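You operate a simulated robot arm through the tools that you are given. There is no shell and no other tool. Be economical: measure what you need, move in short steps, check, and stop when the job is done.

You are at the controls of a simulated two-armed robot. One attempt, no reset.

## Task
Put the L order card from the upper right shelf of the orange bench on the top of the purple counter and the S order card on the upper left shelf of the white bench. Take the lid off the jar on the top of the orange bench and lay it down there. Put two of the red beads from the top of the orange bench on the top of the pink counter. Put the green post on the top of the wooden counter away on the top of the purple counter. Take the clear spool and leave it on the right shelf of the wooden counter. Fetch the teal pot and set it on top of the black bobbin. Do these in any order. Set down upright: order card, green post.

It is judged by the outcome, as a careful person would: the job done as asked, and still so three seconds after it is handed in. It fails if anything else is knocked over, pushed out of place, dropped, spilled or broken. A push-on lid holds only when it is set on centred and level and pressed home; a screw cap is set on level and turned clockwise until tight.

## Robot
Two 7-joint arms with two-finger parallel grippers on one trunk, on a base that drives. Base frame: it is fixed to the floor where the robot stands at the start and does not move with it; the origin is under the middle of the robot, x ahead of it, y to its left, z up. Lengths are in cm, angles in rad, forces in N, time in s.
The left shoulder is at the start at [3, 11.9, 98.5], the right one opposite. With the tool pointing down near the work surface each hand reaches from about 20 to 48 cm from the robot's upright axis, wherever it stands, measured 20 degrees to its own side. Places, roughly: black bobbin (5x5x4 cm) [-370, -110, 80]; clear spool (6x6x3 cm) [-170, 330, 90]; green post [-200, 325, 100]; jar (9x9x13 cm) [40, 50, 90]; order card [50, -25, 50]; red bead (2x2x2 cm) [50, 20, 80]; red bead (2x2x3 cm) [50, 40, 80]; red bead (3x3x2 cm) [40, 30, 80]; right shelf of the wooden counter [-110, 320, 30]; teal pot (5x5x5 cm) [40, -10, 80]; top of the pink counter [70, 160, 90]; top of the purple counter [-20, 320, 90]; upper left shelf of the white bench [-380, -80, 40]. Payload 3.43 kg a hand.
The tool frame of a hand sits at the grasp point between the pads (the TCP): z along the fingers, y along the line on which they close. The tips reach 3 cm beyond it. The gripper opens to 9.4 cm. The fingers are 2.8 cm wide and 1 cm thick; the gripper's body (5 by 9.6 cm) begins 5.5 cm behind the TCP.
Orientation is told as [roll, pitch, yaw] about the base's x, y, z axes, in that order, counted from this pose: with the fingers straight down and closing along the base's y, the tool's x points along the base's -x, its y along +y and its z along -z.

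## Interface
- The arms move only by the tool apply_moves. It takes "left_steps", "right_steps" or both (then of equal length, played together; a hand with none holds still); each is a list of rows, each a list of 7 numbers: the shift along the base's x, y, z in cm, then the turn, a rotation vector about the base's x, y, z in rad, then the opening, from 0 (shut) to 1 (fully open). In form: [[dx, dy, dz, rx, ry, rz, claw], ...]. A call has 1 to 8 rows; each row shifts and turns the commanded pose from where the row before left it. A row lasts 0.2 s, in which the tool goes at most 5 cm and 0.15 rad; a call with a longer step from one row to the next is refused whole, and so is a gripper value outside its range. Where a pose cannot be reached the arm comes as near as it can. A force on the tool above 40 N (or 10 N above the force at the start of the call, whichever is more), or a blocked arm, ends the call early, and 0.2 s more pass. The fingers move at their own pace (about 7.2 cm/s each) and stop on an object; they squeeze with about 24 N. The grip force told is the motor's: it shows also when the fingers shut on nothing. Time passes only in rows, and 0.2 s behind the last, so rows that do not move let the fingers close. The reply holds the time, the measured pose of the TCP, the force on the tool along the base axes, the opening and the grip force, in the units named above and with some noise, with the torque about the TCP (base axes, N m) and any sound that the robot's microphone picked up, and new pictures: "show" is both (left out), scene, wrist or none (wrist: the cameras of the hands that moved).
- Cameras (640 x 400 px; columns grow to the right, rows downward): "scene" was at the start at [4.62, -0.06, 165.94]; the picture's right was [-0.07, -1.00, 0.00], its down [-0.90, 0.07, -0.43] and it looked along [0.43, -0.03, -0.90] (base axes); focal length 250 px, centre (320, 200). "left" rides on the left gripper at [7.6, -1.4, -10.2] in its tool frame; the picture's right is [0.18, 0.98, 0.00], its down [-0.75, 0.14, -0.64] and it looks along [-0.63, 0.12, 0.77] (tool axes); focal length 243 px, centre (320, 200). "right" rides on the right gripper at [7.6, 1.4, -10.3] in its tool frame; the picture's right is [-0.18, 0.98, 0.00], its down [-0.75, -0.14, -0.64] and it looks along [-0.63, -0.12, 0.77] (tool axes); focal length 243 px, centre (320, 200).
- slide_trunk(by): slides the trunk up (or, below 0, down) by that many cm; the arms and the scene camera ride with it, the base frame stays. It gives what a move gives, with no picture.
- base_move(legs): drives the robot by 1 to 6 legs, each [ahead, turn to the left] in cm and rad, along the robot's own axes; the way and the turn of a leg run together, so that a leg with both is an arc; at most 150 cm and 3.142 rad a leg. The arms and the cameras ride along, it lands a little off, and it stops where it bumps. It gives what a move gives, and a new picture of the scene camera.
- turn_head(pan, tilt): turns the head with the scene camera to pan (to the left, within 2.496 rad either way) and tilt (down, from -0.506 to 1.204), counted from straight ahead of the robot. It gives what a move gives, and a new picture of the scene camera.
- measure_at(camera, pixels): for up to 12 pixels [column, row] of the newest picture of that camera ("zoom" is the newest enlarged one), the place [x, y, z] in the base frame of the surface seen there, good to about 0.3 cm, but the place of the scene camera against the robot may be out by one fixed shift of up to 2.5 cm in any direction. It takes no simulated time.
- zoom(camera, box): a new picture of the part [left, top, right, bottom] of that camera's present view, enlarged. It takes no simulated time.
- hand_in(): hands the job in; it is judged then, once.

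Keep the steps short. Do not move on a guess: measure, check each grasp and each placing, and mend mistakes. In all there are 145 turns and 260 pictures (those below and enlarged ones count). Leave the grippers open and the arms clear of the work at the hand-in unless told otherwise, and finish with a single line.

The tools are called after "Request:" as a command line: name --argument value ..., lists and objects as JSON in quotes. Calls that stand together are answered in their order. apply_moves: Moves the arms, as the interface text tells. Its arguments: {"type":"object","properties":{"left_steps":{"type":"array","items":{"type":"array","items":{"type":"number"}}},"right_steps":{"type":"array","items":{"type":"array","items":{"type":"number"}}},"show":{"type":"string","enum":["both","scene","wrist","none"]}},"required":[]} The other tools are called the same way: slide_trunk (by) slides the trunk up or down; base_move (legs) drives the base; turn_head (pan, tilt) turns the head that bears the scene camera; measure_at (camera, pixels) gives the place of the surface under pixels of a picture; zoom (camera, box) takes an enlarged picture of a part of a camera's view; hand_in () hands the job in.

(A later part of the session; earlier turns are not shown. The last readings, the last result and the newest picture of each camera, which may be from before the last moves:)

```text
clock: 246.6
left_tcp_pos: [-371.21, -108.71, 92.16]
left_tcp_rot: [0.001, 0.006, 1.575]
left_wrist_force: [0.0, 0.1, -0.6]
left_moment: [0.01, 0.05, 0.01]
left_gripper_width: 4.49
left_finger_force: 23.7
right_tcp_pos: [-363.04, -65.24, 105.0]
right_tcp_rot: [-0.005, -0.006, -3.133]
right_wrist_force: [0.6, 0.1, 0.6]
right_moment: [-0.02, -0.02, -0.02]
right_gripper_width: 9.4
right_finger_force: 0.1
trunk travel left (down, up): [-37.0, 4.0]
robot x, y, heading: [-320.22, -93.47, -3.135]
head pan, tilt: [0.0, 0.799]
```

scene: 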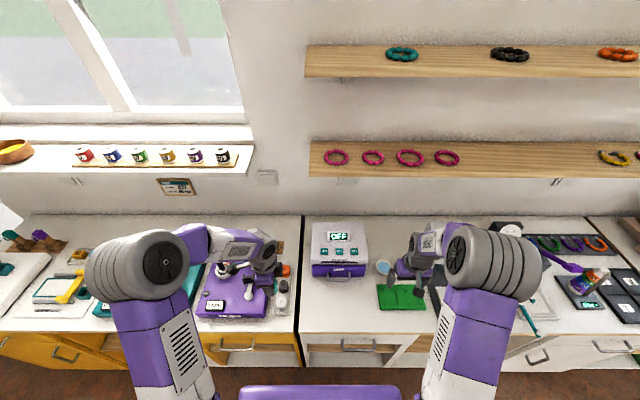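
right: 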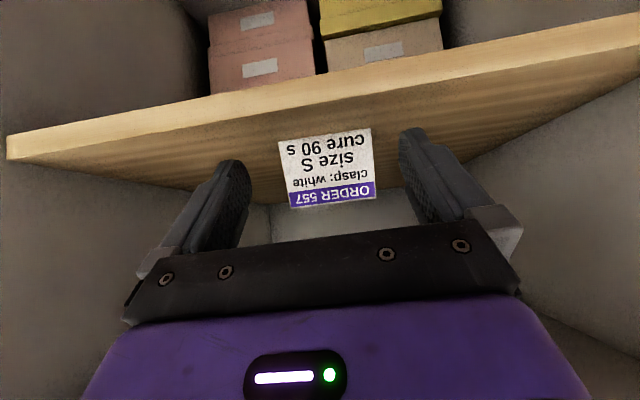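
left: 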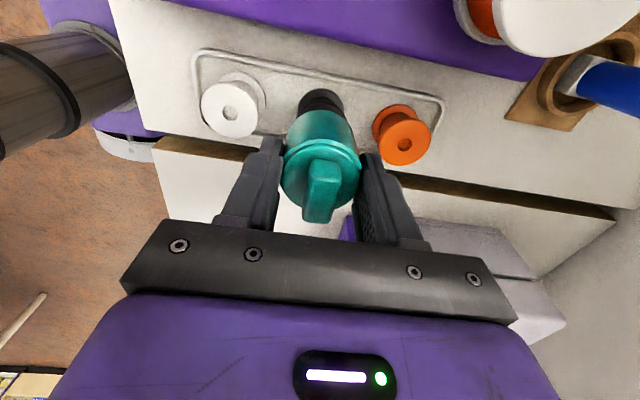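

Request:
apply_moves --left_steps '[[0, 0, -1.5, 0, 0, 0, 0.3], [0, 0, -0.8, 0, 0, 0, 0.3], [0, 0, -0.4, 0, 0, 0, 0.3], [0, 0, 0, 0, 0, 0, 0.3]]' --show "wrist"

Request:
zoom --camera "left" --box '[180, 60, 460, 240]'

```text
clock: 247.6
left_tcp_pos: [-371.39, -108.71, 89.63]
left_tcp_rot: [0.001, 0.005, 1.575]
left_wrist_force: [0.2, 0.1, -0.4]
left_moment: [-0.01, 0.01, 0.03]
left_gripper_width: 4.5
left_finger_force: 23.7
right_tcp_pos: [-362.9, -65.23, 105.17]
right_tcp_rot: [-0.003, -0.005, -3.133]
right_wrist_force: [-0.1, -0.3, 0.5]
right_moment: [-0.01, -0.01, 0.01]
right_gripper_width: 9.4
right_finger_force: 0.0
trunk travel left (down, up): [-37.0, 4.0]
robot x, y, heading: [-320.07, -93.13, -3.14]
head pan, tilt: [0.0, 0.799]
```

left: 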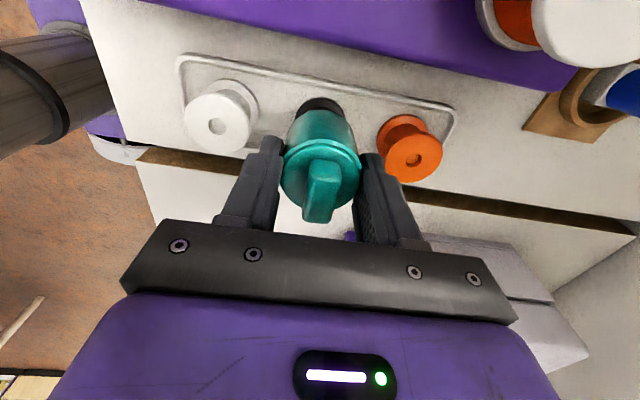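

```text
2.22 times, centred on (320, 150) of left
```

zoom: 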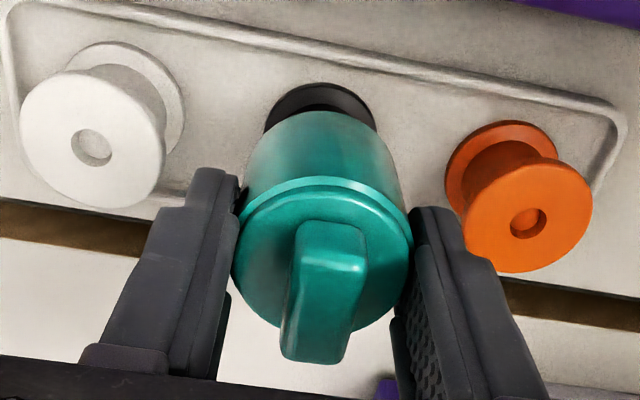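

Request:
apply_moves --left_steps '[[0, 0, -0.3, 0, 0, 0, 0.3], [0, 0, -0.2, 0, 0, 0, 0.3], [0, 0, 0, 0, 0, 0, 0.3]]' --show "none"

Request:
apply_moves --left_steps '[[0, 0, -0.2, 0, 0, 0, 0.3], [0, 0, 0, 0, 0, 0, 0.3]]' --show "wrist"

Request:
zoom --camera "left" --box '[250, 70, 410, 180]'

```text
clock: 248.4
left_tcp_pos: [-371.45, -108.65, 89.24]
left_tcp_rot: [0.006, 0.004, 1.576]
left_wrist_force: [1.0, -0.4, 12.2]
left_moment: [-0.05, -0.14, 0.0]
left_gripper_width: 4.52
left_finger_force: 24.2
right_tcp_pos: [-362.81, -65.38, 105.1]
right_tcp_rot: [-0.006, -0.004, -3.134]
right_wrist_force: [-1.2, 0.1, -0.3]
right_moment: [-0.01, 0.01, 0.01]
right_gripper_width: 9.4
right_finger_force: 0.1
trunk travel left (down, up): [-37.0, 4.0]
robot x, y, heading: [-320.32, -93.19, -3.137]
head pan, tilt: [0.0, 0.799]
```

```text
clock: 249.0
left_tcp_pos: [-371.47, -108.75, 89.07]
left_tcp_rot: [0.006, 0.005, 1.573]
left_wrist_force: [1.6, -0.6, 25.9]
left_moment: [-0.07, -0.19, 0.0]
left_gripper_width: 4.49
left_finger_force: 23.1
right_tcp_pos: [-362.78, -65.25, 105.21]
right_tcp_rot: [-0.006, -0.008, -3.132]
right_wrist_force: [0.9, -0.3, -1.0]
right_moment: [-0.02, 0.01, -0.01]
right_gripper_width: 9.4
right_finger_force: 0.0
trunk travel left (down, up): [-37.0, 4.0]
robot x, y, heading: [-320.32, -93.22, -3.135]
head pan, tilt: [0.0, 0.799]
```

left: 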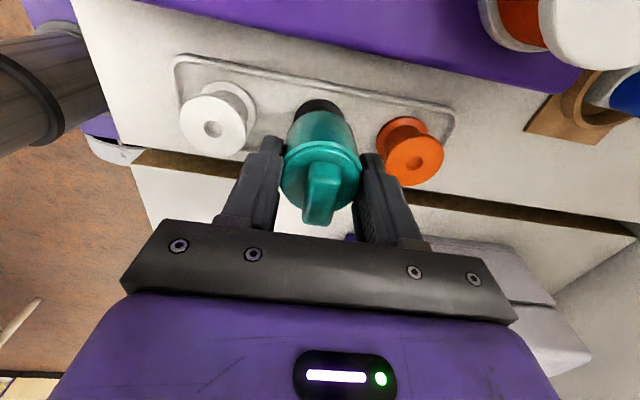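

```text
3.64 times, centred on (330, 125) of left
```

zoom: 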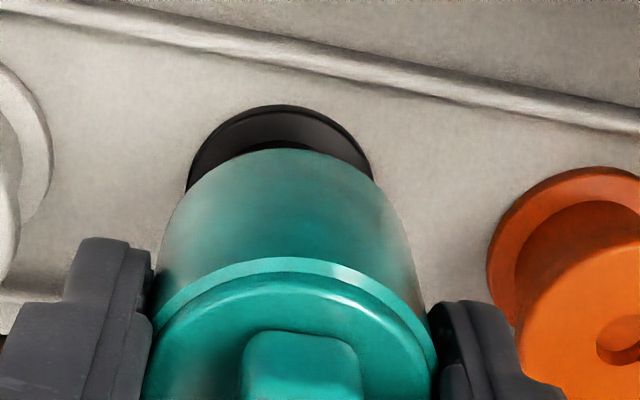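

Contact felt. Ease up 0.3, open slightly and rise.

Request:
apply_moves --left_steps '[[0, 0, 0.3, 0, 0, 0, 0.3], [0, 0, 0, 0, 0, 0, 0.5], [0, 0, 0, 0, 0, 0, 0.62], [0, 0, 0, 0, 0, 0, 0.62], [0, 0, 2, 0, 0, 0, 0.62], [0, 0, 4, 0, 0, 0, 0.62], [0, 0, 4, 0, 0, 0, 0.62]]' --show "wrist"

Request:
zoom --camera "left" --box '[200, 50, 440, 200]'

```text
clock: 250.6
left_tcp_pos: [-371.39, -108.68, 99.15]
left_tcp_rot: [0.0, 0.006, 1.574]
left_wrist_force: [-0.6, -0.3, -0.3]
left_moment: [0.0, 0.04, -0.01]
left_gripper_width: 5.84
left_finger_force: 0.1
right_tcp_pos: [-362.8, -65.38, 105.17]
right_tcp_rot: [-0.005, -0.006, -3.132]
right_wrist_force: [-0.8, -0.2, -0.5]
right_moment: [-0.03, -0.02, 0.04]
right_gripper_width: 9.4
right_finger_force: 0.1
trunk travel left (down, up): [-37.0, 4.0]
robot x, y, heading: [-320.18, -93.18, -3.141]
head pan, tilt: [0.0, 0.799]
```

left: 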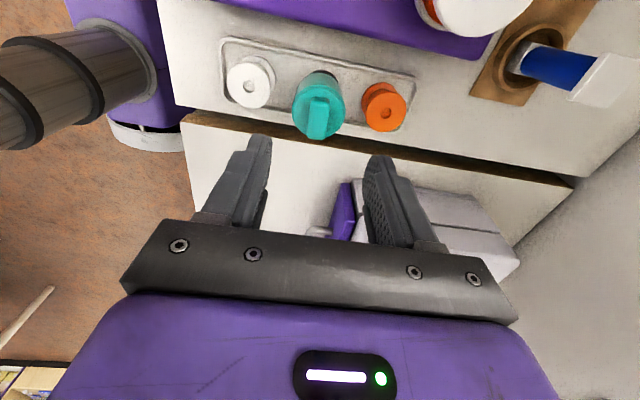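

```text
2.67 times, centred on (320, 125) of left
```

zoom: 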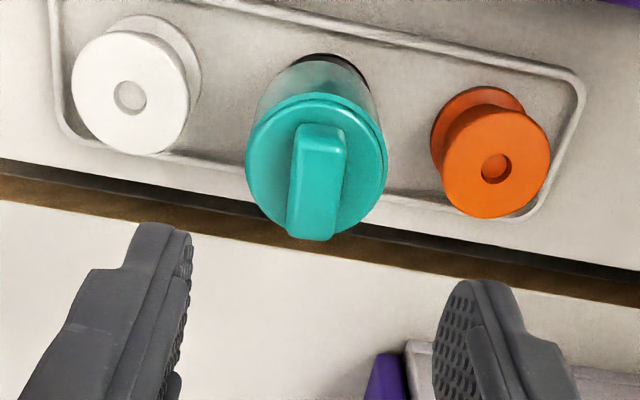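

Pot sits centred on the black bobbin. Raise the left hand, back off, and drive to the wooden counter.

Request:
apply_moves --left_steps '[[0, 0, 4, 0, 0, 0, 1], [0, 0, 4, 0, 0, 0, 1]]' --show "none"

Request:
base_move --legs '[[-45, 0], [0, -1.571], [150, 0], [150, 0], [18, 0], [0, -1.571]]'

Request:
base_move --legs '[[98, 0], [0, 1.571]]'

Request:
turn_head --pan 0.0 --tilt 0.7

```text
clock: 251.2
left_tcp_pos: [-371.34, -108.64, 107.08]
left_tcp_rot: [0.002, 0.007, 1.574]
left_wrist_force: [0.3, 0.7, 0.0]
left_moment: [0.02, -0.01, 0.0]
left_gripper_width: 9.39
left_finger_force: 0.0
right_tcp_pos: [-362.95, -65.39, 105.11]
right_tcp_rot: [-0.007, -0.005, -3.131]
right_wrist_force: [-0.6, 0.0, 0.4]
right_moment: [-0.03, -0.04, -0.02]
right_gripper_width: 9.41
right_finger_force: 0.0
trunk travel left (down, up): [-37.0, 4.0]
robot x, y, heading: [-320.03, -93.7, -3.131]
head pan, tilt: [0.0, 0.799]
```

```text
clock: 276.9
left_tcp_pos: [-233.06, 244.59, 107.12]
left_tcp_rot: [0.002, 0.006, -1.564]
left_wrist_force: [-0.7, 0.4, 0.6]
left_moment: [0.01, 0.0, 0.03]
left_gripper_width: 9.4
left_finger_force: 0.1
right_tcp_pos: [-241.38, 201.19, 105.13]
right_tcp_rot: [-0.006, -0.005, 0.011]
right_wrist_force: [0.1, 0.8, 0.2]
right_moment: [0.06, 0.0, -0.06]
right_gripper_width: 9.4
right_finger_force: 0.1
trunk travel left (down, up): [-37.0, 4.0]
robot x, y, heading: [-284.31, 228.98, 0.01]
head pan, tilt: [0.0, 0.799]
```

scene: 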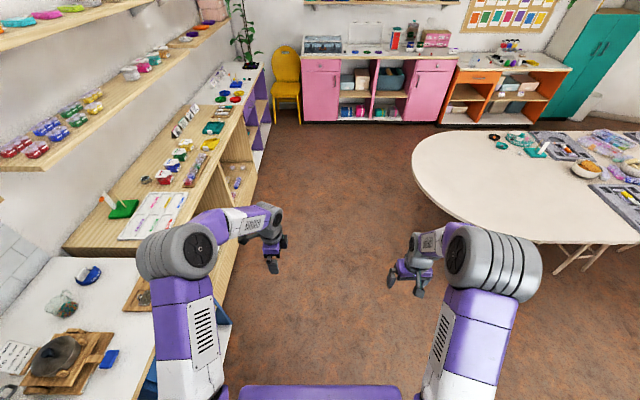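

```text
clock: 285.8
left_tcp_pos: [-203.49, 282.06, 107.08]
left_tcp_rot: [0.001, 0.005, 0.029]
left_wrist_force: [0.3, -0.5, 0.6]
left_moment: [0.01, 0.02, 0.01]
left_gripper_width: 9.37
left_finger_force: 0.1
right_tcp_pos: [-160.11, 274.62, 105.08]
right_tcp_rot: [-0.005, -0.005, 1.604]
right_wrist_force: [0.4, 0.0, -0.3]
right_moment: [-0.01, 0.0, 0.03]
right_gripper_width: 9.38
right_finger_force: 0.2
trunk travel left (down, up): [-37.0, 4.0]
robot x, y, heading: [-186.97, 230.92, 1.602]
head pan, tilt: [0.0, 0.799]
```

scene: 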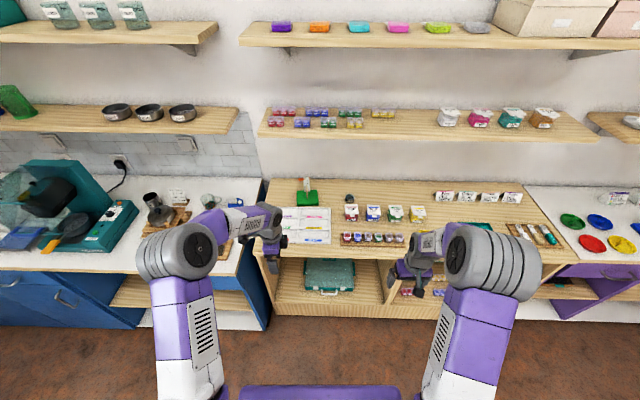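

```text
clock: 286.5
left_tcp_pos: [-203.44, 281.99, 107.06]
left_tcp_rot: [0.001, 0.006, 0.029]
left_wrist_force: [-0.2, -0.2, -1.0]
left_moment: [-0.03, -0.02, 0.06]
left_gripper_width: 9.43
left_finger_force: 0.1
right_tcp_pos: [-160.04, 274.57, 105.1]
right_tcp_rot: [-0.005, -0.005, 1.604]
right_wrist_force: [0.4, 0.6, 0.6]
right_moment: [0.01, -0.05, -0.01]
right_gripper_width: 9.41
right_finger_force: 0.1
trunk travel left (down, up): [-37.0, 4.0]
robot x, y, heading: [-186.99, 231.0, 1.6]
head pan, tilt: [0.0, 0.7]
```

scene: 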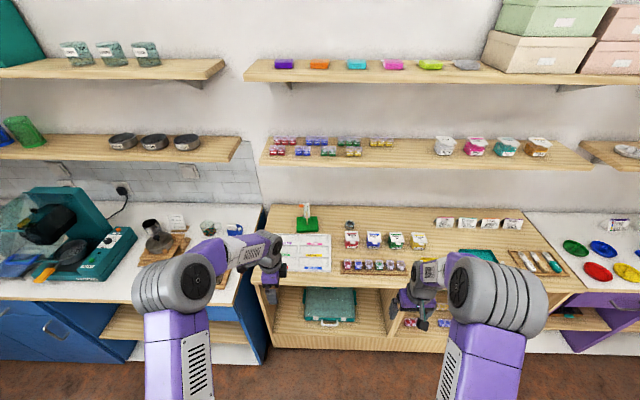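

Request:
zoom --camera "scene" --box '[260, 190, 440, 300]'

Request:
zoom --camera "scene" --box '[380, 200, 600, 350]'

Request:
measure_at --camera "scene" --pixels '[[307, 215], [307, 228], [297, 232], [349, 225], [349, 230], [300, 270], [390, 310], [365, 275], [430, 260], [450, 300], [350, 250]]'

```text
3.56 times, centred on (350, 245) of scene
```

zoom: 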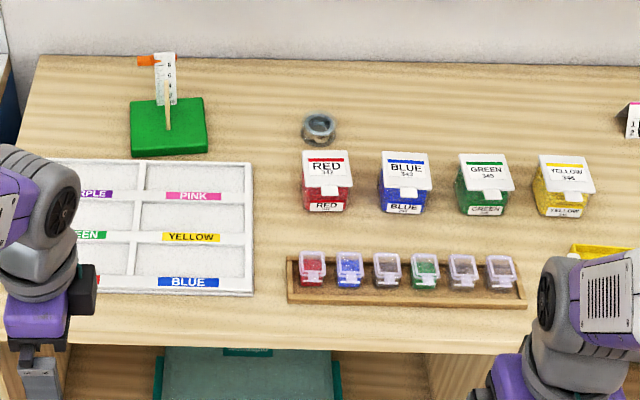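

```text
2.67 times, centred on (490, 275) of scene
```

zoom: 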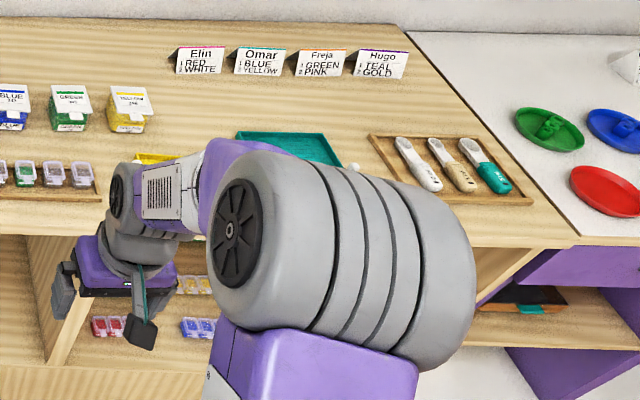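

```text
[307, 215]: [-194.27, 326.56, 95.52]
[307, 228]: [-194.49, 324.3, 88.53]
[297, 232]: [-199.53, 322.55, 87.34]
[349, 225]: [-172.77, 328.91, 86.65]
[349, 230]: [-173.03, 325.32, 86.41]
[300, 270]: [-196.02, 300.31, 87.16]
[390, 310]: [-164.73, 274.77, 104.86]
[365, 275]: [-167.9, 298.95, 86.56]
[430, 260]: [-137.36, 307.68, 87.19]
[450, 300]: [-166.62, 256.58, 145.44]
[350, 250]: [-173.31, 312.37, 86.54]
```

Post (green base with a stick and slip) near (-194.5, 324); clear spool near (-172.7, 328) behind the bead boxes. Raise hands a bit and drive closer.

Request:
apply_moves --left_steps '[[0, 0, 4, 0, 0, 0, 1], [0, 0, 2, 0, 0, 0, 1]]' --right_steps '[[0, 0, 4, 0, 0, 0, 1], [0, 0, 4, 0, 0, 0, 1]]' --show "none"

Request:
base_move --legs '[[30, -0.03]]'

Request:
apply_moves --left_steps '[[0, 0, 0, 0, 0, 0, 1]]' --right_steps '[[0, 0, 0, 0, 0, 0, 1]]' --show "wrist"

```text
clock: 287.1
left_tcp_pos: [-203.45, 282.03, 113.1]
left_tcp_rot: [0.001, 0.005, 0.028]
left_wrist_force: [0.4, -0.5, -0.1]
left_moment: [0.0, -0.03, 0.01]
left_gripper_width: 9.4
left_finger_force: 0.0
right_tcp_pos: [-160.37, 274.54, 113.16]
right_tcp_rot: [-0.006, -0.005, 1.605]
right_wrist_force: [-0.3, 0.3, 0.2]
right_moment: [0.01, -0.02, 0.03]
right_gripper_width: 9.39
right_finger_force: 0.1
trunk travel left (down, up): [-37.0, 4.0]
robot x, y, heading: [-186.62, 231.15, 1.599]
head pan, tilt: [0.0, 0.7]
```

```text
clock: 289.1
left_tcp_pos: [-202.33, 312.51, 113.01]
left_tcp_rot: [0.0, 0.004, -0.002]
left_wrist_force: [0.2, 0.0, 0.5]
left_moment: [0.0, -0.02, 0.01]
left_gripper_width: 9.4
left_finger_force: 0.1
right_tcp_pos: [-159.28, 303.6, 113.2]
right_tcp_rot: [-0.004, -0.006, 1.572]
right_wrist_force: [0.2, 0.7, 0.0]
right_moment: [-0.03, 0.02, -0.01]
right_gripper_width: 9.39
right_finger_force: 0.0
trunk travel left (down, up): [-37.0, 4.0]
robot x, y, heading: [-187.4, 261.43, 1.569]
head pan, tilt: [0.0, 0.7]
```

scene: 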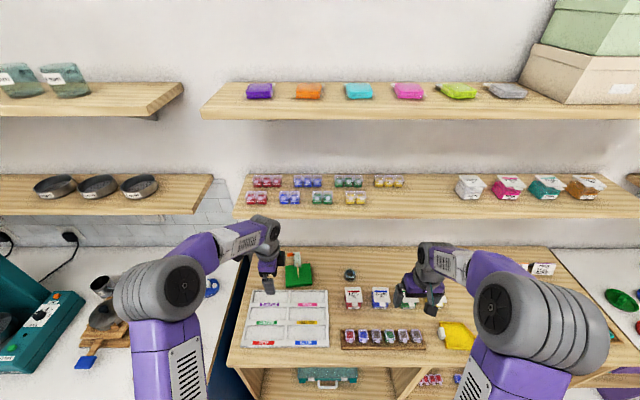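

```text
clock: 289.5
left_tcp_pos: [-202.26, 312.49, 113.03]
left_tcp_rot: [0.003, 0.004, -0.003]
left_wrist_force: [-0.3, -0.3, 1.8]
left_moment: [-0.02, 0.0, 0.01]
left_gripper_width: 9.38
left_finger_force: 0.0
right_tcp_pos: [-159.25, 303.66, 113.13]
right_tcp_rot: [-0.004, -0.007, 1.572]
right_wrist_force: [0.6, -0.5, 0.4]
right_moment: [0.02, 0.01, -0.01]
right_gripper_width: 9.37
right_finger_force: 0.0
trunk travel left (down, up): [-37.0, 4.0]
robot x, y, heading: [-187.35, 260.75, 1.569]
head pan, tilt: [0.0, 0.7]
```

right: 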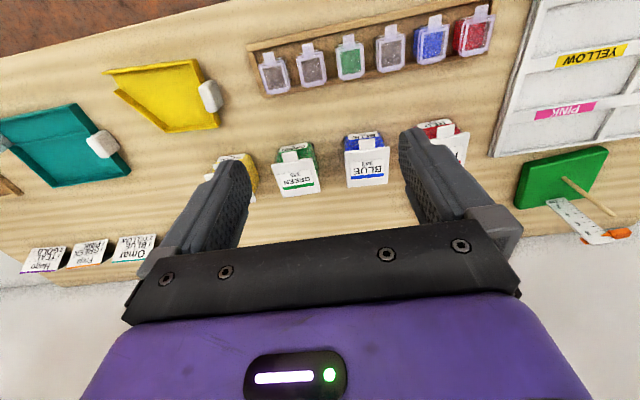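
left: 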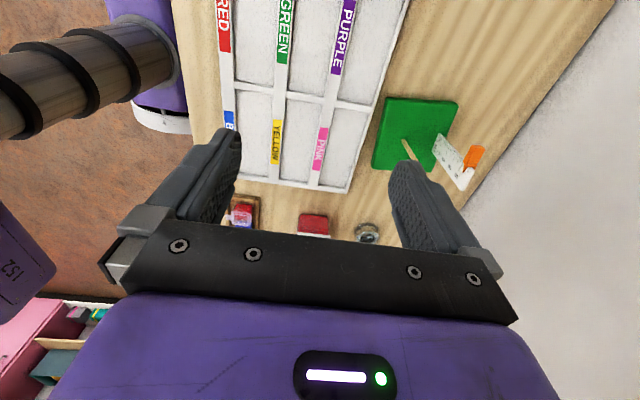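

Request:
zoom --camera "left" --box '[330, 80, 510, 250]'

Request:
measure_at --camera "left" --pixels '[[385, 100], [457, 103], [375, 165], [430, 170], [405, 142], [413, 155], [445, 145], [468, 185], [473, 155], [367, 233], [362, 228], [372, 240]]'

Request:
zoom --camera "scene" --box '[250, 230, 410, 310]'

```text
2.35 times, centred on (420, 165) of left
```

zoom: 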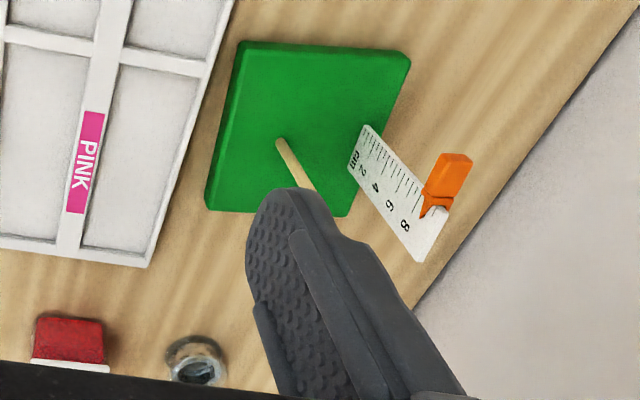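

```text
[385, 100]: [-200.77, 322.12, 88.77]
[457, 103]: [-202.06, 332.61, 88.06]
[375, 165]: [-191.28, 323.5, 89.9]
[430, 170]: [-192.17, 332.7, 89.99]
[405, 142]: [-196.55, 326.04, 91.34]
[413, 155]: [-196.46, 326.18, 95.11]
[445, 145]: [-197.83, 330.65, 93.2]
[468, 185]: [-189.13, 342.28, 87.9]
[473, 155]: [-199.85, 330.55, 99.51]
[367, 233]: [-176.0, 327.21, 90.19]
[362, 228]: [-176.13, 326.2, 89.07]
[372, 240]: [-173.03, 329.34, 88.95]
```

```text
4.00 times, centred on (330, 270) of scene
```

zoom: 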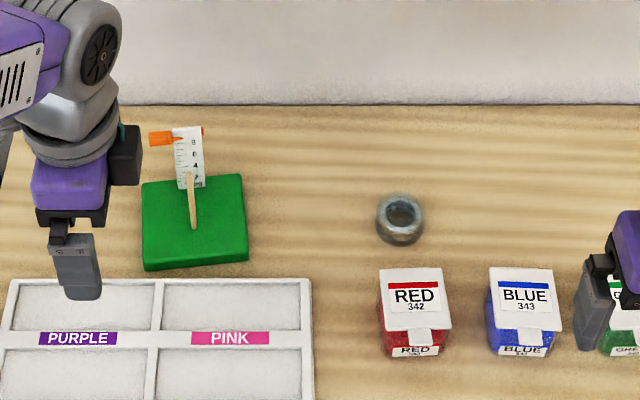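

Request:
measure_at --camera "left" --pixels '[[313, 222], [302, 217], [325, 218], [313, 235], [245, 215]]'

Request:
measure_at --camera "scene" --pixels '[[350, 270], [358, 275], [353, 290], [350, 271], [344, 274], [356, 274], [351, 279], [355, 297], [346, 297], [360, 297], [380, 297], [353, 302]]'

Request:
turn_head --pan -0.65 --tilt 0.9

```text
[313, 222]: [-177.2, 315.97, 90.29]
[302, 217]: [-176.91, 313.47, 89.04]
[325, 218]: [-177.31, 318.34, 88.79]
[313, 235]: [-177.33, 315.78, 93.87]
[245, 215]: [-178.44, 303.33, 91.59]
```

```text
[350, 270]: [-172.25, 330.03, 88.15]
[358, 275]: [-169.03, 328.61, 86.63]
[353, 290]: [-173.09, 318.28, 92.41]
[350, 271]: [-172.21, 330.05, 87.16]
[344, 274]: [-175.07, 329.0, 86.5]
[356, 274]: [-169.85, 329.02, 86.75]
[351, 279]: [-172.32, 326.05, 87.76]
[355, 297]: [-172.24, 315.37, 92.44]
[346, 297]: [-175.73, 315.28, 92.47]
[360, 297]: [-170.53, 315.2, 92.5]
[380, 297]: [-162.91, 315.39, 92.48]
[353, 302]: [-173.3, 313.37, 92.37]
```

```text
clock: 290.6
left_tcp_pos: [-202.27, 312.48, 113.01]
left_tcp_rot: [0.002, 0.005, -0.005]
left_wrist_force: [-0.3, -0.4, 0.7]
left_moment: [0.02, 0.04, -0.01]
left_gripper_width: 9.4
left_finger_force: 0.0
right_tcp_pos: [-159.32, 303.75, 113.08]
right_tcp_rot: [-0.005, -0.005, 1.573]
right_wrist_force: [0.1, -0.1, 0.5]
right_moment: [0.0, -0.01, -0.02]
right_gripper_width: 9.42
right_finger_force: 0.0
trunk travel left (down, up): [-37.0, 4.0]
robot x, y, heading: [-187.37, 260.97, 1.567]
head pan, tilt: [-0.649, 0.901]
```

scene: 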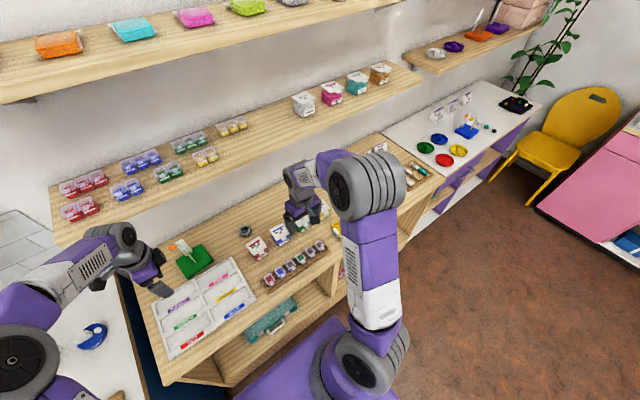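

Request:
base_move --legs '[[5, 0]]'

Request:
apply_moves --right_steps '[[-3, 2, 0, 0.15, 0, 0, 1], [-3, 2, 0, 0.15, 0, 0, 1], [-3, 2, 0, 0.05, 0, 0, 1], [-3, 1, -2, 0, 0, 0, 1], [-2, 0, -3, 0, 0, 0, 1]]' --show "wrist"

Request:
zoom --camera "right" --box '[220, 60, 420, 240]'

```text
clock: 291.5
left_tcp_pos: [-202.34, 317.44, 112.99]
left_tcp_rot: [0.003, 0.006, -0.001]
left_wrist_force: [-0.4, 0.1, -0.1]
left_moment: [-0.02, 0.0, -0.04]
left_gripper_width: 9.4
left_finger_force: 0.2
right_tcp_pos: [-159.27, 308.59, 113.21]
right_tcp_rot: [-0.004, -0.006, 1.575]
right_wrist_force: [-0.1, 0.6, -0.1]
right_moment: [-0.03, 0.0, 0.0]
right_gripper_width: 9.42
right_finger_force: 0.1
trunk travel left (down, up): [-37.0, 4.0]
robot x, y, heading: [-187.12, 265.65, 1.569]
head pan, tilt: [-0.649, 0.901]
```

scene: 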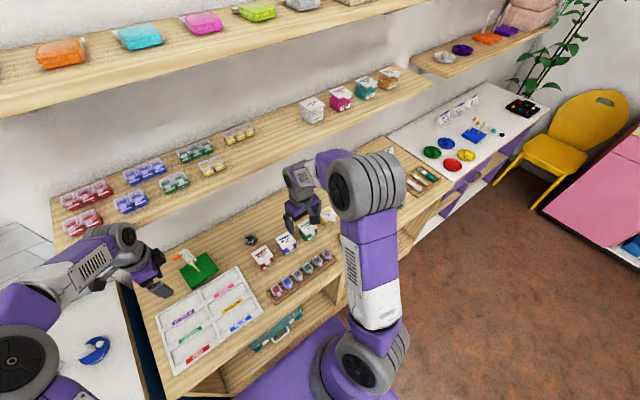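

```text
clock: 292.7
left_tcp_pos: [-202.46, 317.47, 113.03]
left_tcp_rot: [0.002, 0.003, -0.002]
left_wrist_force: [0.2, -0.7, -0.6]
left_moment: [-0.01, 0.02, -0.01]
left_gripper_width: 9.4
left_finger_force: 0.0
right_tcp_pos: [-173.51, 315.7, 108.16]
right_tcp_rot: [-0.004, -0.356, 1.574]
right_wrist_force: [0.2, 0.0, 0.3]
right_moment: [-0.02, -0.02, 0.0]
right_gripper_width: 9.4
right_finger_force: 0.1
trunk travel left (down, up): [-37.0, 4.0]
robot x, y, heading: [-187.24, 266.01, 1.572]
head pan, tilt: [-0.649, 0.901]
```

right: 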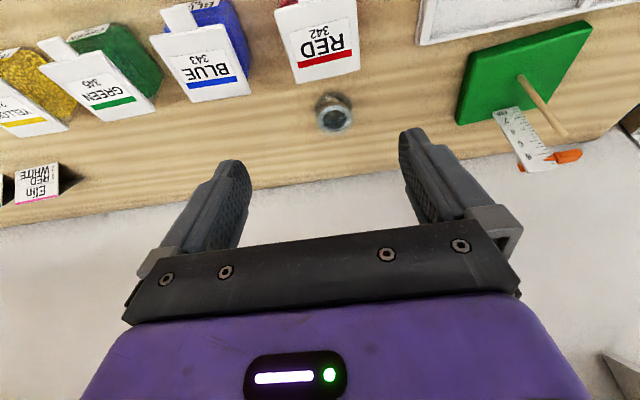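

```text
2.22 times, centred on (320, 150) of right
```

zoom: 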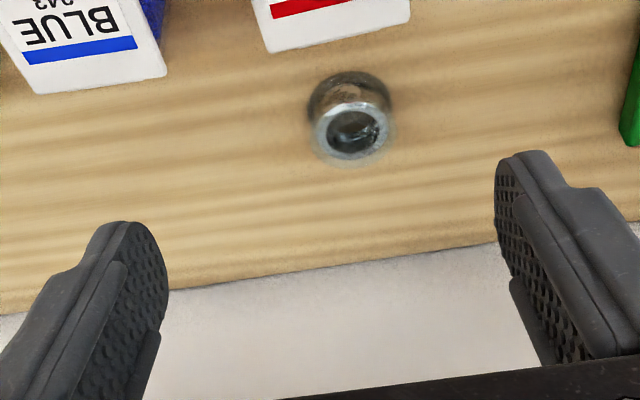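

Request:
measure_at --camera "right" --pixels '[[334, 112], [326, 104], [343, 104], [334, 98], [317, 108], [352, 108], [334, 130], [320, 120], [349, 122], [325, 60], [335, 75], [560, 120]]'

Request:
zoom --camera "right" --box '[300, 80, 370, 145]'

```text
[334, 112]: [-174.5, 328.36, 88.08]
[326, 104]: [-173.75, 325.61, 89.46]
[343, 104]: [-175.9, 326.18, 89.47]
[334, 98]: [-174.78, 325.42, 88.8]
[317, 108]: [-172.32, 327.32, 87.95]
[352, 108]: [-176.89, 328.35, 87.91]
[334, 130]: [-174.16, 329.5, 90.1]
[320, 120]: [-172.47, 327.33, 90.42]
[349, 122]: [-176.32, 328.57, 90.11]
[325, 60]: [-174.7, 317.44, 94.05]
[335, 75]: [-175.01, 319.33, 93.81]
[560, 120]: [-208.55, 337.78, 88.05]
```

```text
6.15 times, centred on (335, 112) of right
```

zoom: 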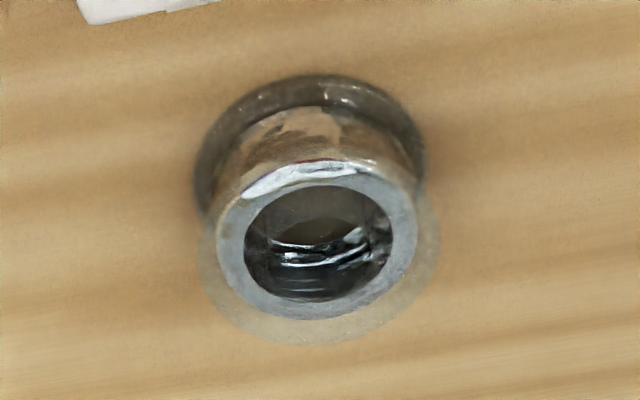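

Spool centre ≈ (-174.4, 327.8), z 88–90.4. Approach to (-174.4, 326.9, 91.6) tilted 0.35.

Request:
apply_moves --right_steps '[[-0.9, 4, -2, 0, 0, 0, 1], [0, 4, -2, 0, 0, 0, 0.9], [0, 3.2, -3, 0, 0, 0, 0.85], [0, 0, -4, 0, 0, 0, 0.85], [0, 0, -3.5, 0, 0, 0, 0.85]]' --show "wrist"

Request:
zoom --camera "right" --box '[220, 100, 420, 240]'

```text
clock: 293.9
left_tcp_pos: [-202.31, 317.32, 113.02]
left_tcp_rot: [0.002, 0.005, -0.003]
left_wrist_force: [0.1, -0.1, -0.1]
left_moment: [0.0, -0.03, 0.05]
left_gripper_width: 9.36
left_finger_force: 0.1
right_tcp_pos: [-174.15, 326.81, 93.45]
right_tcp_rot: [-0.007, -0.356, 1.574]
right_wrist_force: [-0.5, 0.3, 0.2]
right_moment: [-0.01, 0.0, 0.01]
right_gripper_width: 7.98
right_finger_force: 0.1
trunk travel left (down, up): [-37.0, 4.0]
robot x, y, heading: [-187.27, 266.35, 1.571]
head pan, tilt: [-0.649, 0.901]
```

right: 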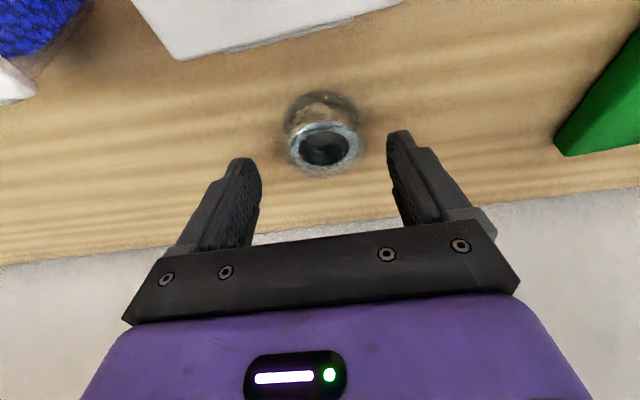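

```text
2.86 times, centred on (320, 170) of right
```

zoom: 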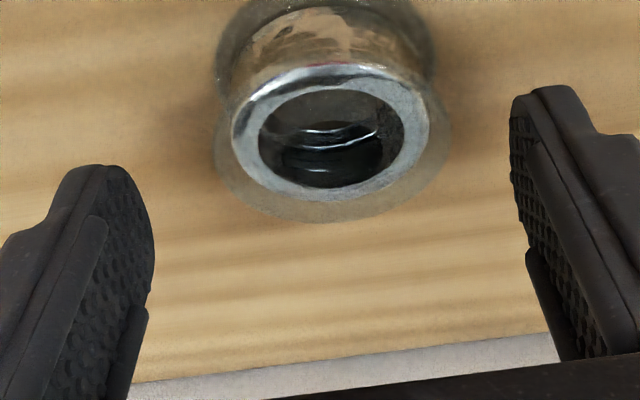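

Request:
measure_at --camera "right" --pixels '[[323, 125], [294, 152], [352, 148], [323, 172], [323, 168], [300, 110], [355, 105], [322, 95]]'

```text
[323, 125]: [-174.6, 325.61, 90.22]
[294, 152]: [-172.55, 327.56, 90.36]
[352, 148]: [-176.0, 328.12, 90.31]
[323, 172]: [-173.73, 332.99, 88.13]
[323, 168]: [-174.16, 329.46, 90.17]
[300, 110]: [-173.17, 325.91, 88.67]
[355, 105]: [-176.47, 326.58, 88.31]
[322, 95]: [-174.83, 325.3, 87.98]
```

Request:
apply_moves --right_steps '[[-0.1, -0.05, -1.2, 0, 0, 0, 0.8], [0, 0, -0.65, 0, 0, 0, 0.7], [0, 0, 0, 0, 0, 0, 0.55], [0, 0, 0, 0, 0, 0, 0.4], [0, 0, 0, 0, 0, 0, 0.3], [0, 0, 1, 0, 0, 0, 0.3], [0, 0, 2, 0, 0, 0, 0.3]]' --show "wrist"

Request:
zoom --camera "right" --box '[220, 100, 420, 240]'

```text
clock: 295.5
left_tcp_pos: [-202.46, 317.37, 113.1]
left_tcp_rot: [0.002, 0.005, -0.001]
left_wrist_force: [-0.1, -0.2, -0.2]
left_moment: [0.02, -0.03, -0.01]
left_gripper_width: 9.4
left_finger_force: 0.0
right_tcp_pos: [-174.3, 326.8, 94.92]
right_tcp_rot: [-0.007, -0.357, 1.574]
right_wrist_force: [-0.2, 0.7, 0.2]
right_moment: [0.01, 0.03, -0.02]
right_gripper_width: 5.03
right_finger_force: 23.9
trunk travel left (down, up): [-37.0, 4.0]
robot x, y, heading: [-187.49, 266.07, 1.572]
head pan, tilt: [-0.649, 0.901]
```

right: 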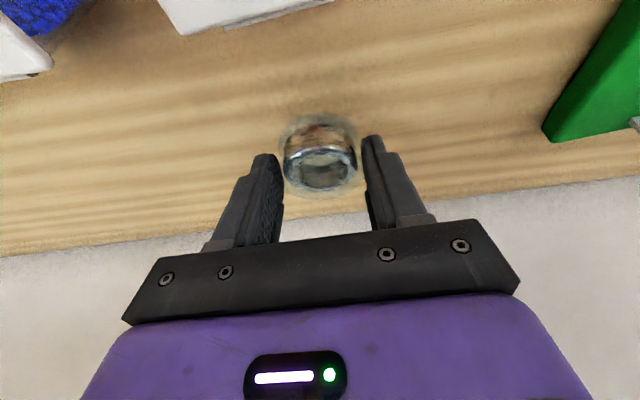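

```text
2.86 times, centred on (320, 170) of right
```

zoom: 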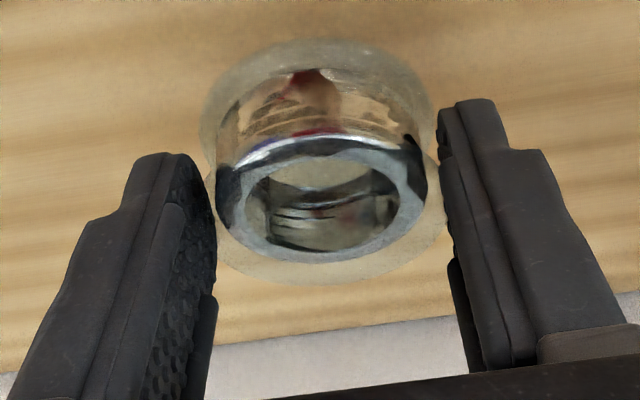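

Spool held (5.0 cm) and lifted. Raise the right hand, and turn the left hand to close along x over the post's stick.

Request:
apply_moves --right_steps '[[0, 0, 4, 0, 0, 0, 0.3], [0, 0, 4, 0, 0, 0, 0.3], [2, -1, 4, 0, 0, 0, 0.3], [3, -2, 3, 0, 0, 0, 0.3], [3, -3, 0, 0, 0, 0, 0.3], [3, -3, 0, 0, 0, 0, 0.3], [0, 0, 0, 0, 0, 0, 0.3], [0, 0, 0, 0, 0, 0, 0.3]]' --left_steps '[[0, 0, 0, 0, 0, 0.15, 1], [0, 0, 0, 0, 0, 0.15, 1], [0, 0, 0, 0, 0, 0.15, 1], [0, 0, 0, 0, 0, 0.15, 1], [0, 0, 0, 0, 0, 0.15, 1], [0, 0, 0, 0, 0, 0.15, 1], [0, 0, 0, 0, 0, 0.15, 1], [0, 0, 0, 0, 0, 0.15, 1]]' --show "none"

Request:
apply_moves --left_steps '[[2, 0, 0, 0, 0, 0.15, 1], [2, 0, 0, 0, 0, 0.15, 1], [1.5, 0, 0, 0, 0, 0.07, 1]]' --show "wrist"

Request:
zoom --camera "left" --box '[240, 60, 420, 240]'

```text
clock: 297.3
left_tcp_pos: [-202.33, 317.39, 112.99]
left_tcp_rot: [0.004, 0.006, 1.201]
left_wrist_force: [0.5, 0.6, -0.5]
left_moment: [-0.02, 0.03, 0.01]
left_gripper_width: 9.38
left_finger_force: 0.1
right_tcp_pos: [-163.22, 317.67, 109.57]
right_tcp_rot: [-0.008, -0.357, 1.575]
right_wrist_force: [0.1, 0.0, -0.7]
right_moment: [0.01, -0.01, 0.01]
right_gripper_width: 5.01
right_finger_force: 23.4
trunk travel left (down, up): [-37.0, 4.0]
robot x, y, heading: [-187.1, 265.91, 1.572]
head pan, tilt: [-0.649, 0.901]
```

```text
clock: 298.1
left_tcp_pos: [-196.88, 317.2, 112.98]
left_tcp_rot: [0.004, 0.005, 1.57]
left_wrist_force: [0.0, 0.7, 0.0]
left_moment: [0.02, -0.02, -0.01]
left_gripper_width: 9.43
left_finger_force: 0.1
right_tcp_pos: [-163.23, 317.66, 109.44]
right_tcp_rot: [-0.008, -0.357, 1.573]
right_wrist_force: [-0.8, 0.1, 0.0]
right_moment: [0.02, 0.0, -0.05]
right_gripper_width: 5.01
right_finger_force: 24.0
trunk travel left (down, up): [-37.0, 4.0]
robot x, y, heading: [-187.15, 266.1, 1.565]
head pan, tilt: [-0.649, 0.901]
```

left: 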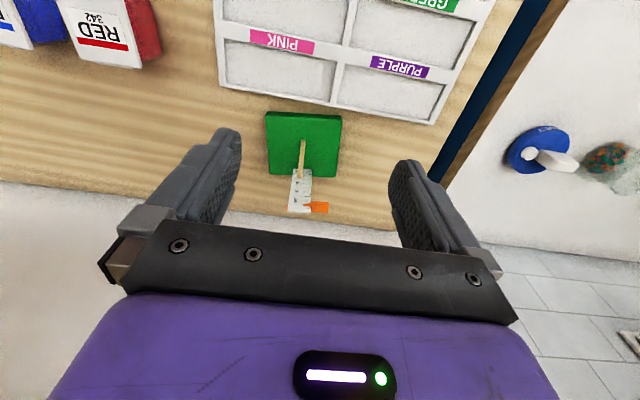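

```text
2.22 times, centred on (330, 150) of left
```

zoom: 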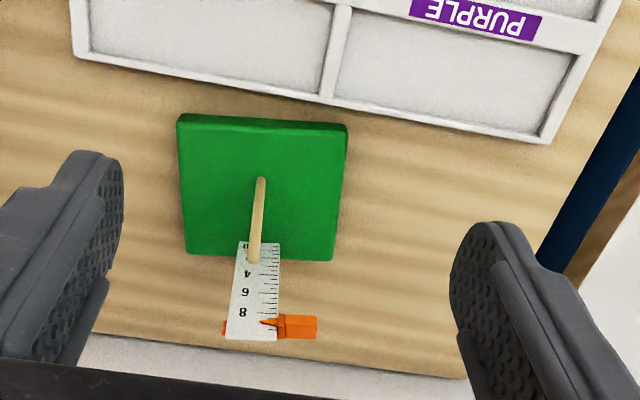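

Request:
measure_at --camera "left" --pixels '[[304, 143], [302, 155], [301, 165], [300, 174], [298, 190], [298, 208], [321, 207], [288, 206], [268, 115], [340, 118], [270, 175], [335, 178]]'

```text
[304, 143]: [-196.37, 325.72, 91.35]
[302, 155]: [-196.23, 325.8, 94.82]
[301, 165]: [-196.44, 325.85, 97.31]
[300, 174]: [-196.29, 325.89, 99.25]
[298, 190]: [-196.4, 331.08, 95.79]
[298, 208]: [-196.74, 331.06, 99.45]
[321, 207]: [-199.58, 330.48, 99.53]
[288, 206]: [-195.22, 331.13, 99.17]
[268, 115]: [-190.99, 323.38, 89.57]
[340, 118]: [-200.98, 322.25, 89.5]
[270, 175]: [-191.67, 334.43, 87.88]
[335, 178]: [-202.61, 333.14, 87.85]
```

Stick at (-196.35, 325.8), up to z≈99.7. Come down over it with the left to TCP z 95.8 and grip along x.

Request:
apply_moves --left_steps '[[0.3, 4.3, 0, 0, 0, 0, 0.6], [0.25, 4.3, 0, 0, 0, 0, 0.5], [0, 0, -4, 0, 0, 0, 0.5], [0, 0, -4, 0, 0, 0, 0.5], [0, 0, -4, 0, 0, 0, 0.5]]' --show "wrist"

```text
clock: 299.5
left_tcp_pos: [-195.58, 321.29, 107.3]
left_tcp_rot: [-0.024, -0.113, 1.556]
left_wrist_force: [0.3, -0.1, -0.5]
left_moment: [-0.01, 0.01, -0.02]
left_gripper_width: 4.68
left_finger_force: 0.0
right_tcp_pos: [-163.9, 311.18, 111.87]
right_tcp_rot: [-0.011, -0.4, 1.58]
right_wrist_force: [-0.1, -0.6, -0.4]
right_moment: [0.02, -0.03, -0.01]
right_gripper_width: 5.01
right_finger_force: 24.2
trunk travel left (down, up): [-37.0, 4.0]
robot x, y, heading: [-187.37, 263.59, 1.575]
head pan, tilt: [-0.649, 0.901]
stopped in row 5 (left hand): the arm was blocked; the commanded pose is now the measured one
```

left: 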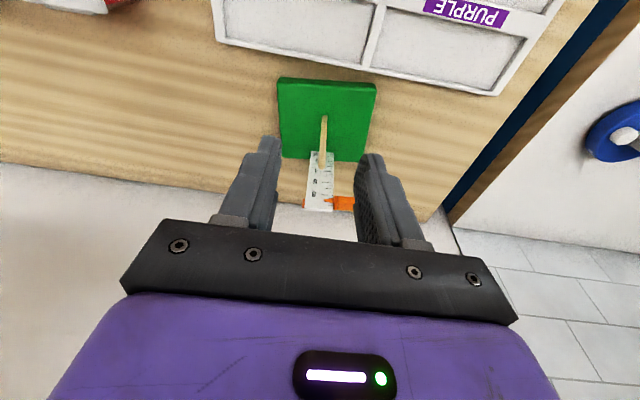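

Blocked — probably the wrist met the wall shelf above. Pull the left hand back and look.

Request:
apply_moves --left_steps '[[0, -2, 0, 0, 0, 0, 0.5], [0, -4, 0, 0, 0, 0, 0.5], [0, -3, 0, 0, 0, 0, 0.5]]' --show "none"

Request:
turn_head --pan 0.0 --tilt 0.5

Request:
measure_at --camera "scene" --pixels '[[320, 225], [300, 215], [350, 235], [280, 230], [250, 225], [400, 232], [320, 250], [240, 235], [430, 225]]'

```text
clock: 300.3
left_tcp_pos: [-195.89, 316.75, 104.39]
left_tcp_rot: [-0.012, -0.061, 1.564]
left_wrist_force: [-0.7, -0.8, 0.6]
left_moment: [0.13, -0.02, 0.0]
left_gripper_width: 4.7
left_finger_force: 0.1
right_tcp_pos: [-163.49, 316.08, 110.04]
right_tcp_rot: [-0.007, -0.365, 1.576]
right_wrist_force: [-1.3, -1.0, 0.2]
right_moment: [0.04, 0.01, 0.01]
right_gripper_width: 5.03
right_finger_force: 24.6
trunk travel left (down, up): [-37.0, 4.0]
robot x, y, heading: [-187.09, 265.31, 1.57]
head pan, tilt: [-0.649, 0.901]
```

```text
clock: 301.3
left_tcp_pos: [-195.73, 317.66, 103.84]
left_tcp_rot: [-0.012, -0.055, 1.559]
left_wrist_force: [-0.2, 0.6, 0.5]
left_moment: [0.02, 0.01, 0.01]
left_gripper_width: 4.68
left_finger_force: 0.0
right_tcp_pos: [-163.3, 316.83, 109.51]
right_tcp_rot: [-0.008, -0.358, 1.575]
right_wrist_force: [-0.2, 0.0, -0.1]
right_moment: [0.03, 0.02, 0.0]
right_gripper_width: 5.0
right_finger_force: 23.6
trunk travel left (down, up): [-37.0, 4.0]
robot x, y, heading: [-187.38, 265.56, 1.572]
head pan, tilt: [0.0, 0.499]
```

scene: 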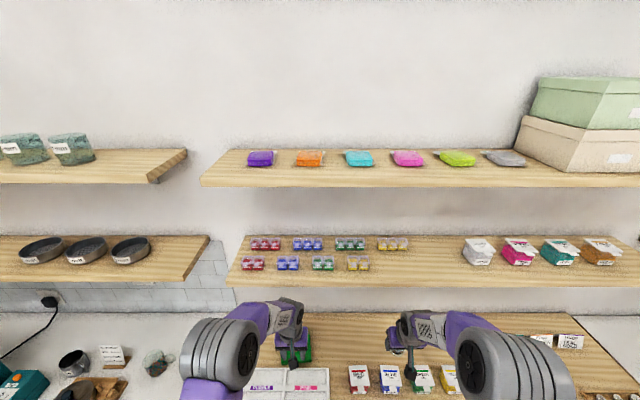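

```text
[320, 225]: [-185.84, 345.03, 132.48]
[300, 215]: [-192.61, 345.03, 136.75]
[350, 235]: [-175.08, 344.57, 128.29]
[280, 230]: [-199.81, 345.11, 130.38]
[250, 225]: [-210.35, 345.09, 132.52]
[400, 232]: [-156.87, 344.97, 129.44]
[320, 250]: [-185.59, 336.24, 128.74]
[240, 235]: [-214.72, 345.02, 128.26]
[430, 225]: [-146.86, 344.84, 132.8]
```

The wall shelf (z≈128, rows of boxes undisturbed) blocks an upright hand. Tilt the left hand 0.55 rad forward instead, then approach the stick.

Request:
apply_moves --left_steps '[[0, -1, 1, 0.15, 0, 0, 0.5], [0, -1, 1, 0.15, 0, 0, 0.5], [0, 0, 1, 0.15, 0, 0, 0.5], [0, 0, 1, 0.05, 0, 0, 0.5], [-0.3, 3, 0, 0, 0, 0, 0.5], [-0.3, 3, 0, 0, 0, 0, 0.5]]' --show "wrist"

Request:
measure_at --camera "scene" --pixels '[[350, 275], [350, 282], [350, 286], [300, 270]]'

```text
clock: 302.7
left_tcp_pos: [-196.14, 321.65, 107.95]
left_tcp_rot: [-0.005, -0.554, 1.559]
left_wrist_force: [-0.6, 0.7, 0.5]
left_moment: [0.04, -0.01, -0.04]
left_gripper_width: 4.67
left_finger_force: 0.1
right_tcp_pos: [-163.39, 316.97, 109.61]
right_tcp_rot: [-0.008, -0.356, 1.574]
right_wrist_force: [0.3, -0.5, -0.4]
right_moment: [0.01, 0.02, -0.01]
right_gripper_width: 5.0
right_finger_force: 24.3
trunk travel left (down, up): [-37.0, 4.0]
robot x, y, heading: [-187.32, 265.35, 1.578]
head pan, tilt: [0.0, 0.499]
```

left: 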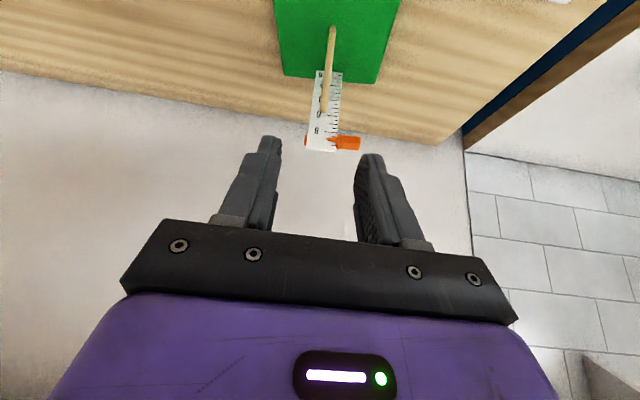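

```text
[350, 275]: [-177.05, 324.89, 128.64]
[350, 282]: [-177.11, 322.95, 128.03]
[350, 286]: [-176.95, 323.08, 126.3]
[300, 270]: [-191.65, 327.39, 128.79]
```

Request:
apply_moves --left_steps '[[-0.1, -1.5, -4, 0, 0, 0, 0.5], [-0.1, -1, -4, 0, 0, 0, 0.5], [0, 0, -3.9, 0, 0, 0, 0.5], [0, 3, 0, 0, 0, 0, 0.5], [0, 2.2, 0, 0, 0, 0, 0.5]]' --show "wrist"

Request:
zoom --camera "left" --box '[220, 60, 420, 240]'

```text
clock: 303.9
left_tcp_pos: [-196.21, 324.28, 95.91]
left_tcp_rot: [-0.008, -0.553, 1.56]
left_wrist_force: [0.6, 0.4, 1.1]
left_moment: [-0.01, 0.03, -0.03]
left_gripper_width: 4.73
left_finger_force: 0.2
right_tcp_pos: [-163.33, 316.88, 109.62]
right_tcp_rot: [-0.007, -0.357, 1.574]
right_wrist_force: [-0.4, -0.8, -0.3]
right_moment: [0.0, -0.05, -0.02]
right_gripper_width: 5.0
right_finger_force: 23.8
trunk travel left (down, up): [-37.0, 4.0]
robot x, y, heading: [-187.15, 265.06, 1.57]
head pan, tilt: [0.0, 0.499]
```

left: 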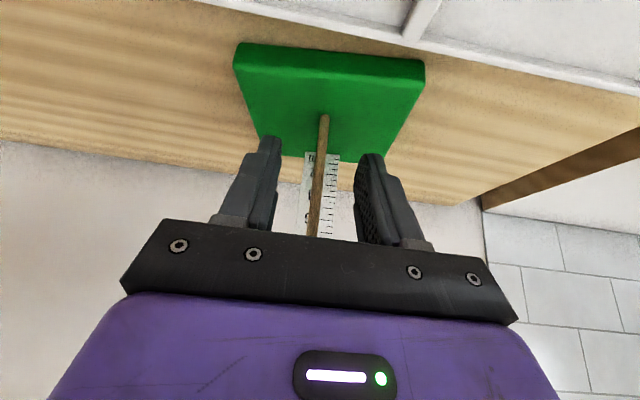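

```text
2.22 times, centred on (320, 150) of left
```

zoom: 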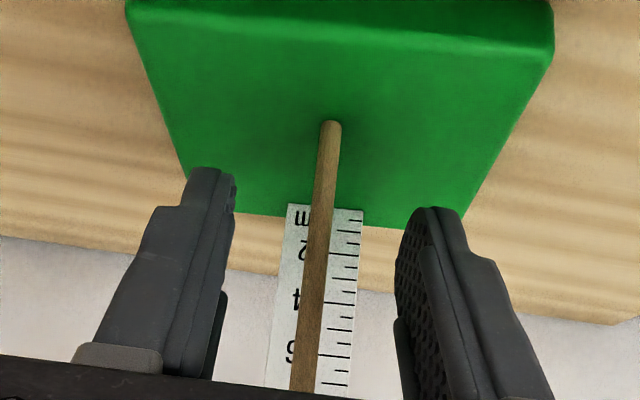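

Request:
apply_moves --left_steps '[[-0.1, 1.3, 0, 0, 0, 0, 0.5], [0, 0, 0, 0, 0, 0, 0.3], [0, 0, 0, 0, 0, 0, 0.15], [0, 0, 0, 0, 0, 0, 0], [0, 0, 0, 0, 0, 0, 0], [0, 0, 1, 0, 0, 0, 0], [0, 0, 1, 0, 0, 0, 0]]' --show "wrist"

Request:
zoom --camera "left" --box '[220, 60, 420, 240]'

```text
clock: 305.5
left_tcp_pos: [-196.69, 325.55, 98.01]
left_tcp_rot: [-0.004, -0.553, 1.56]
left_wrist_force: [0.7, -0.2, -5.8]
left_moment: [-0.1, -0.01, 0.02]
left_gripper_width: 1.04
left_finger_force: 24.3
right_tcp_pos: [-163.25, 316.9, 109.52]
right_tcp_rot: [-0.006, -0.357, 1.576]
right_wrist_force: [-0.2, 0.5, 0.4]
right_moment: [-0.01, -0.03, -0.02]
right_gripper_width: 5.03
right_finger_force: 24.3
trunk travel left (down, up): [-37.0, 4.0]
robot x, y, heading: [-187.29, 265.29, 1.567]
head pan, tilt: [0.0, 0.499]
```

left: 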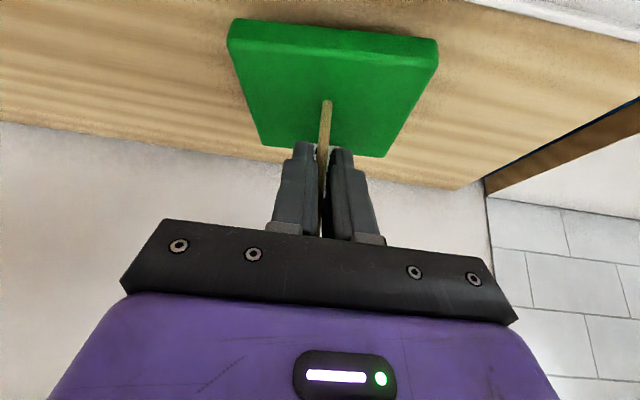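

```text
2.22 times, centred on (320, 150) of left
```

zoom: 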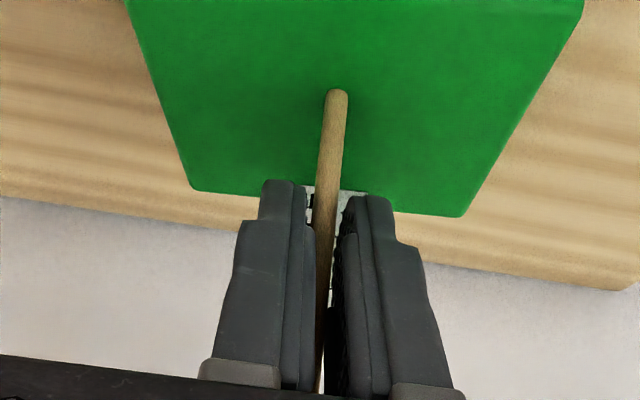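

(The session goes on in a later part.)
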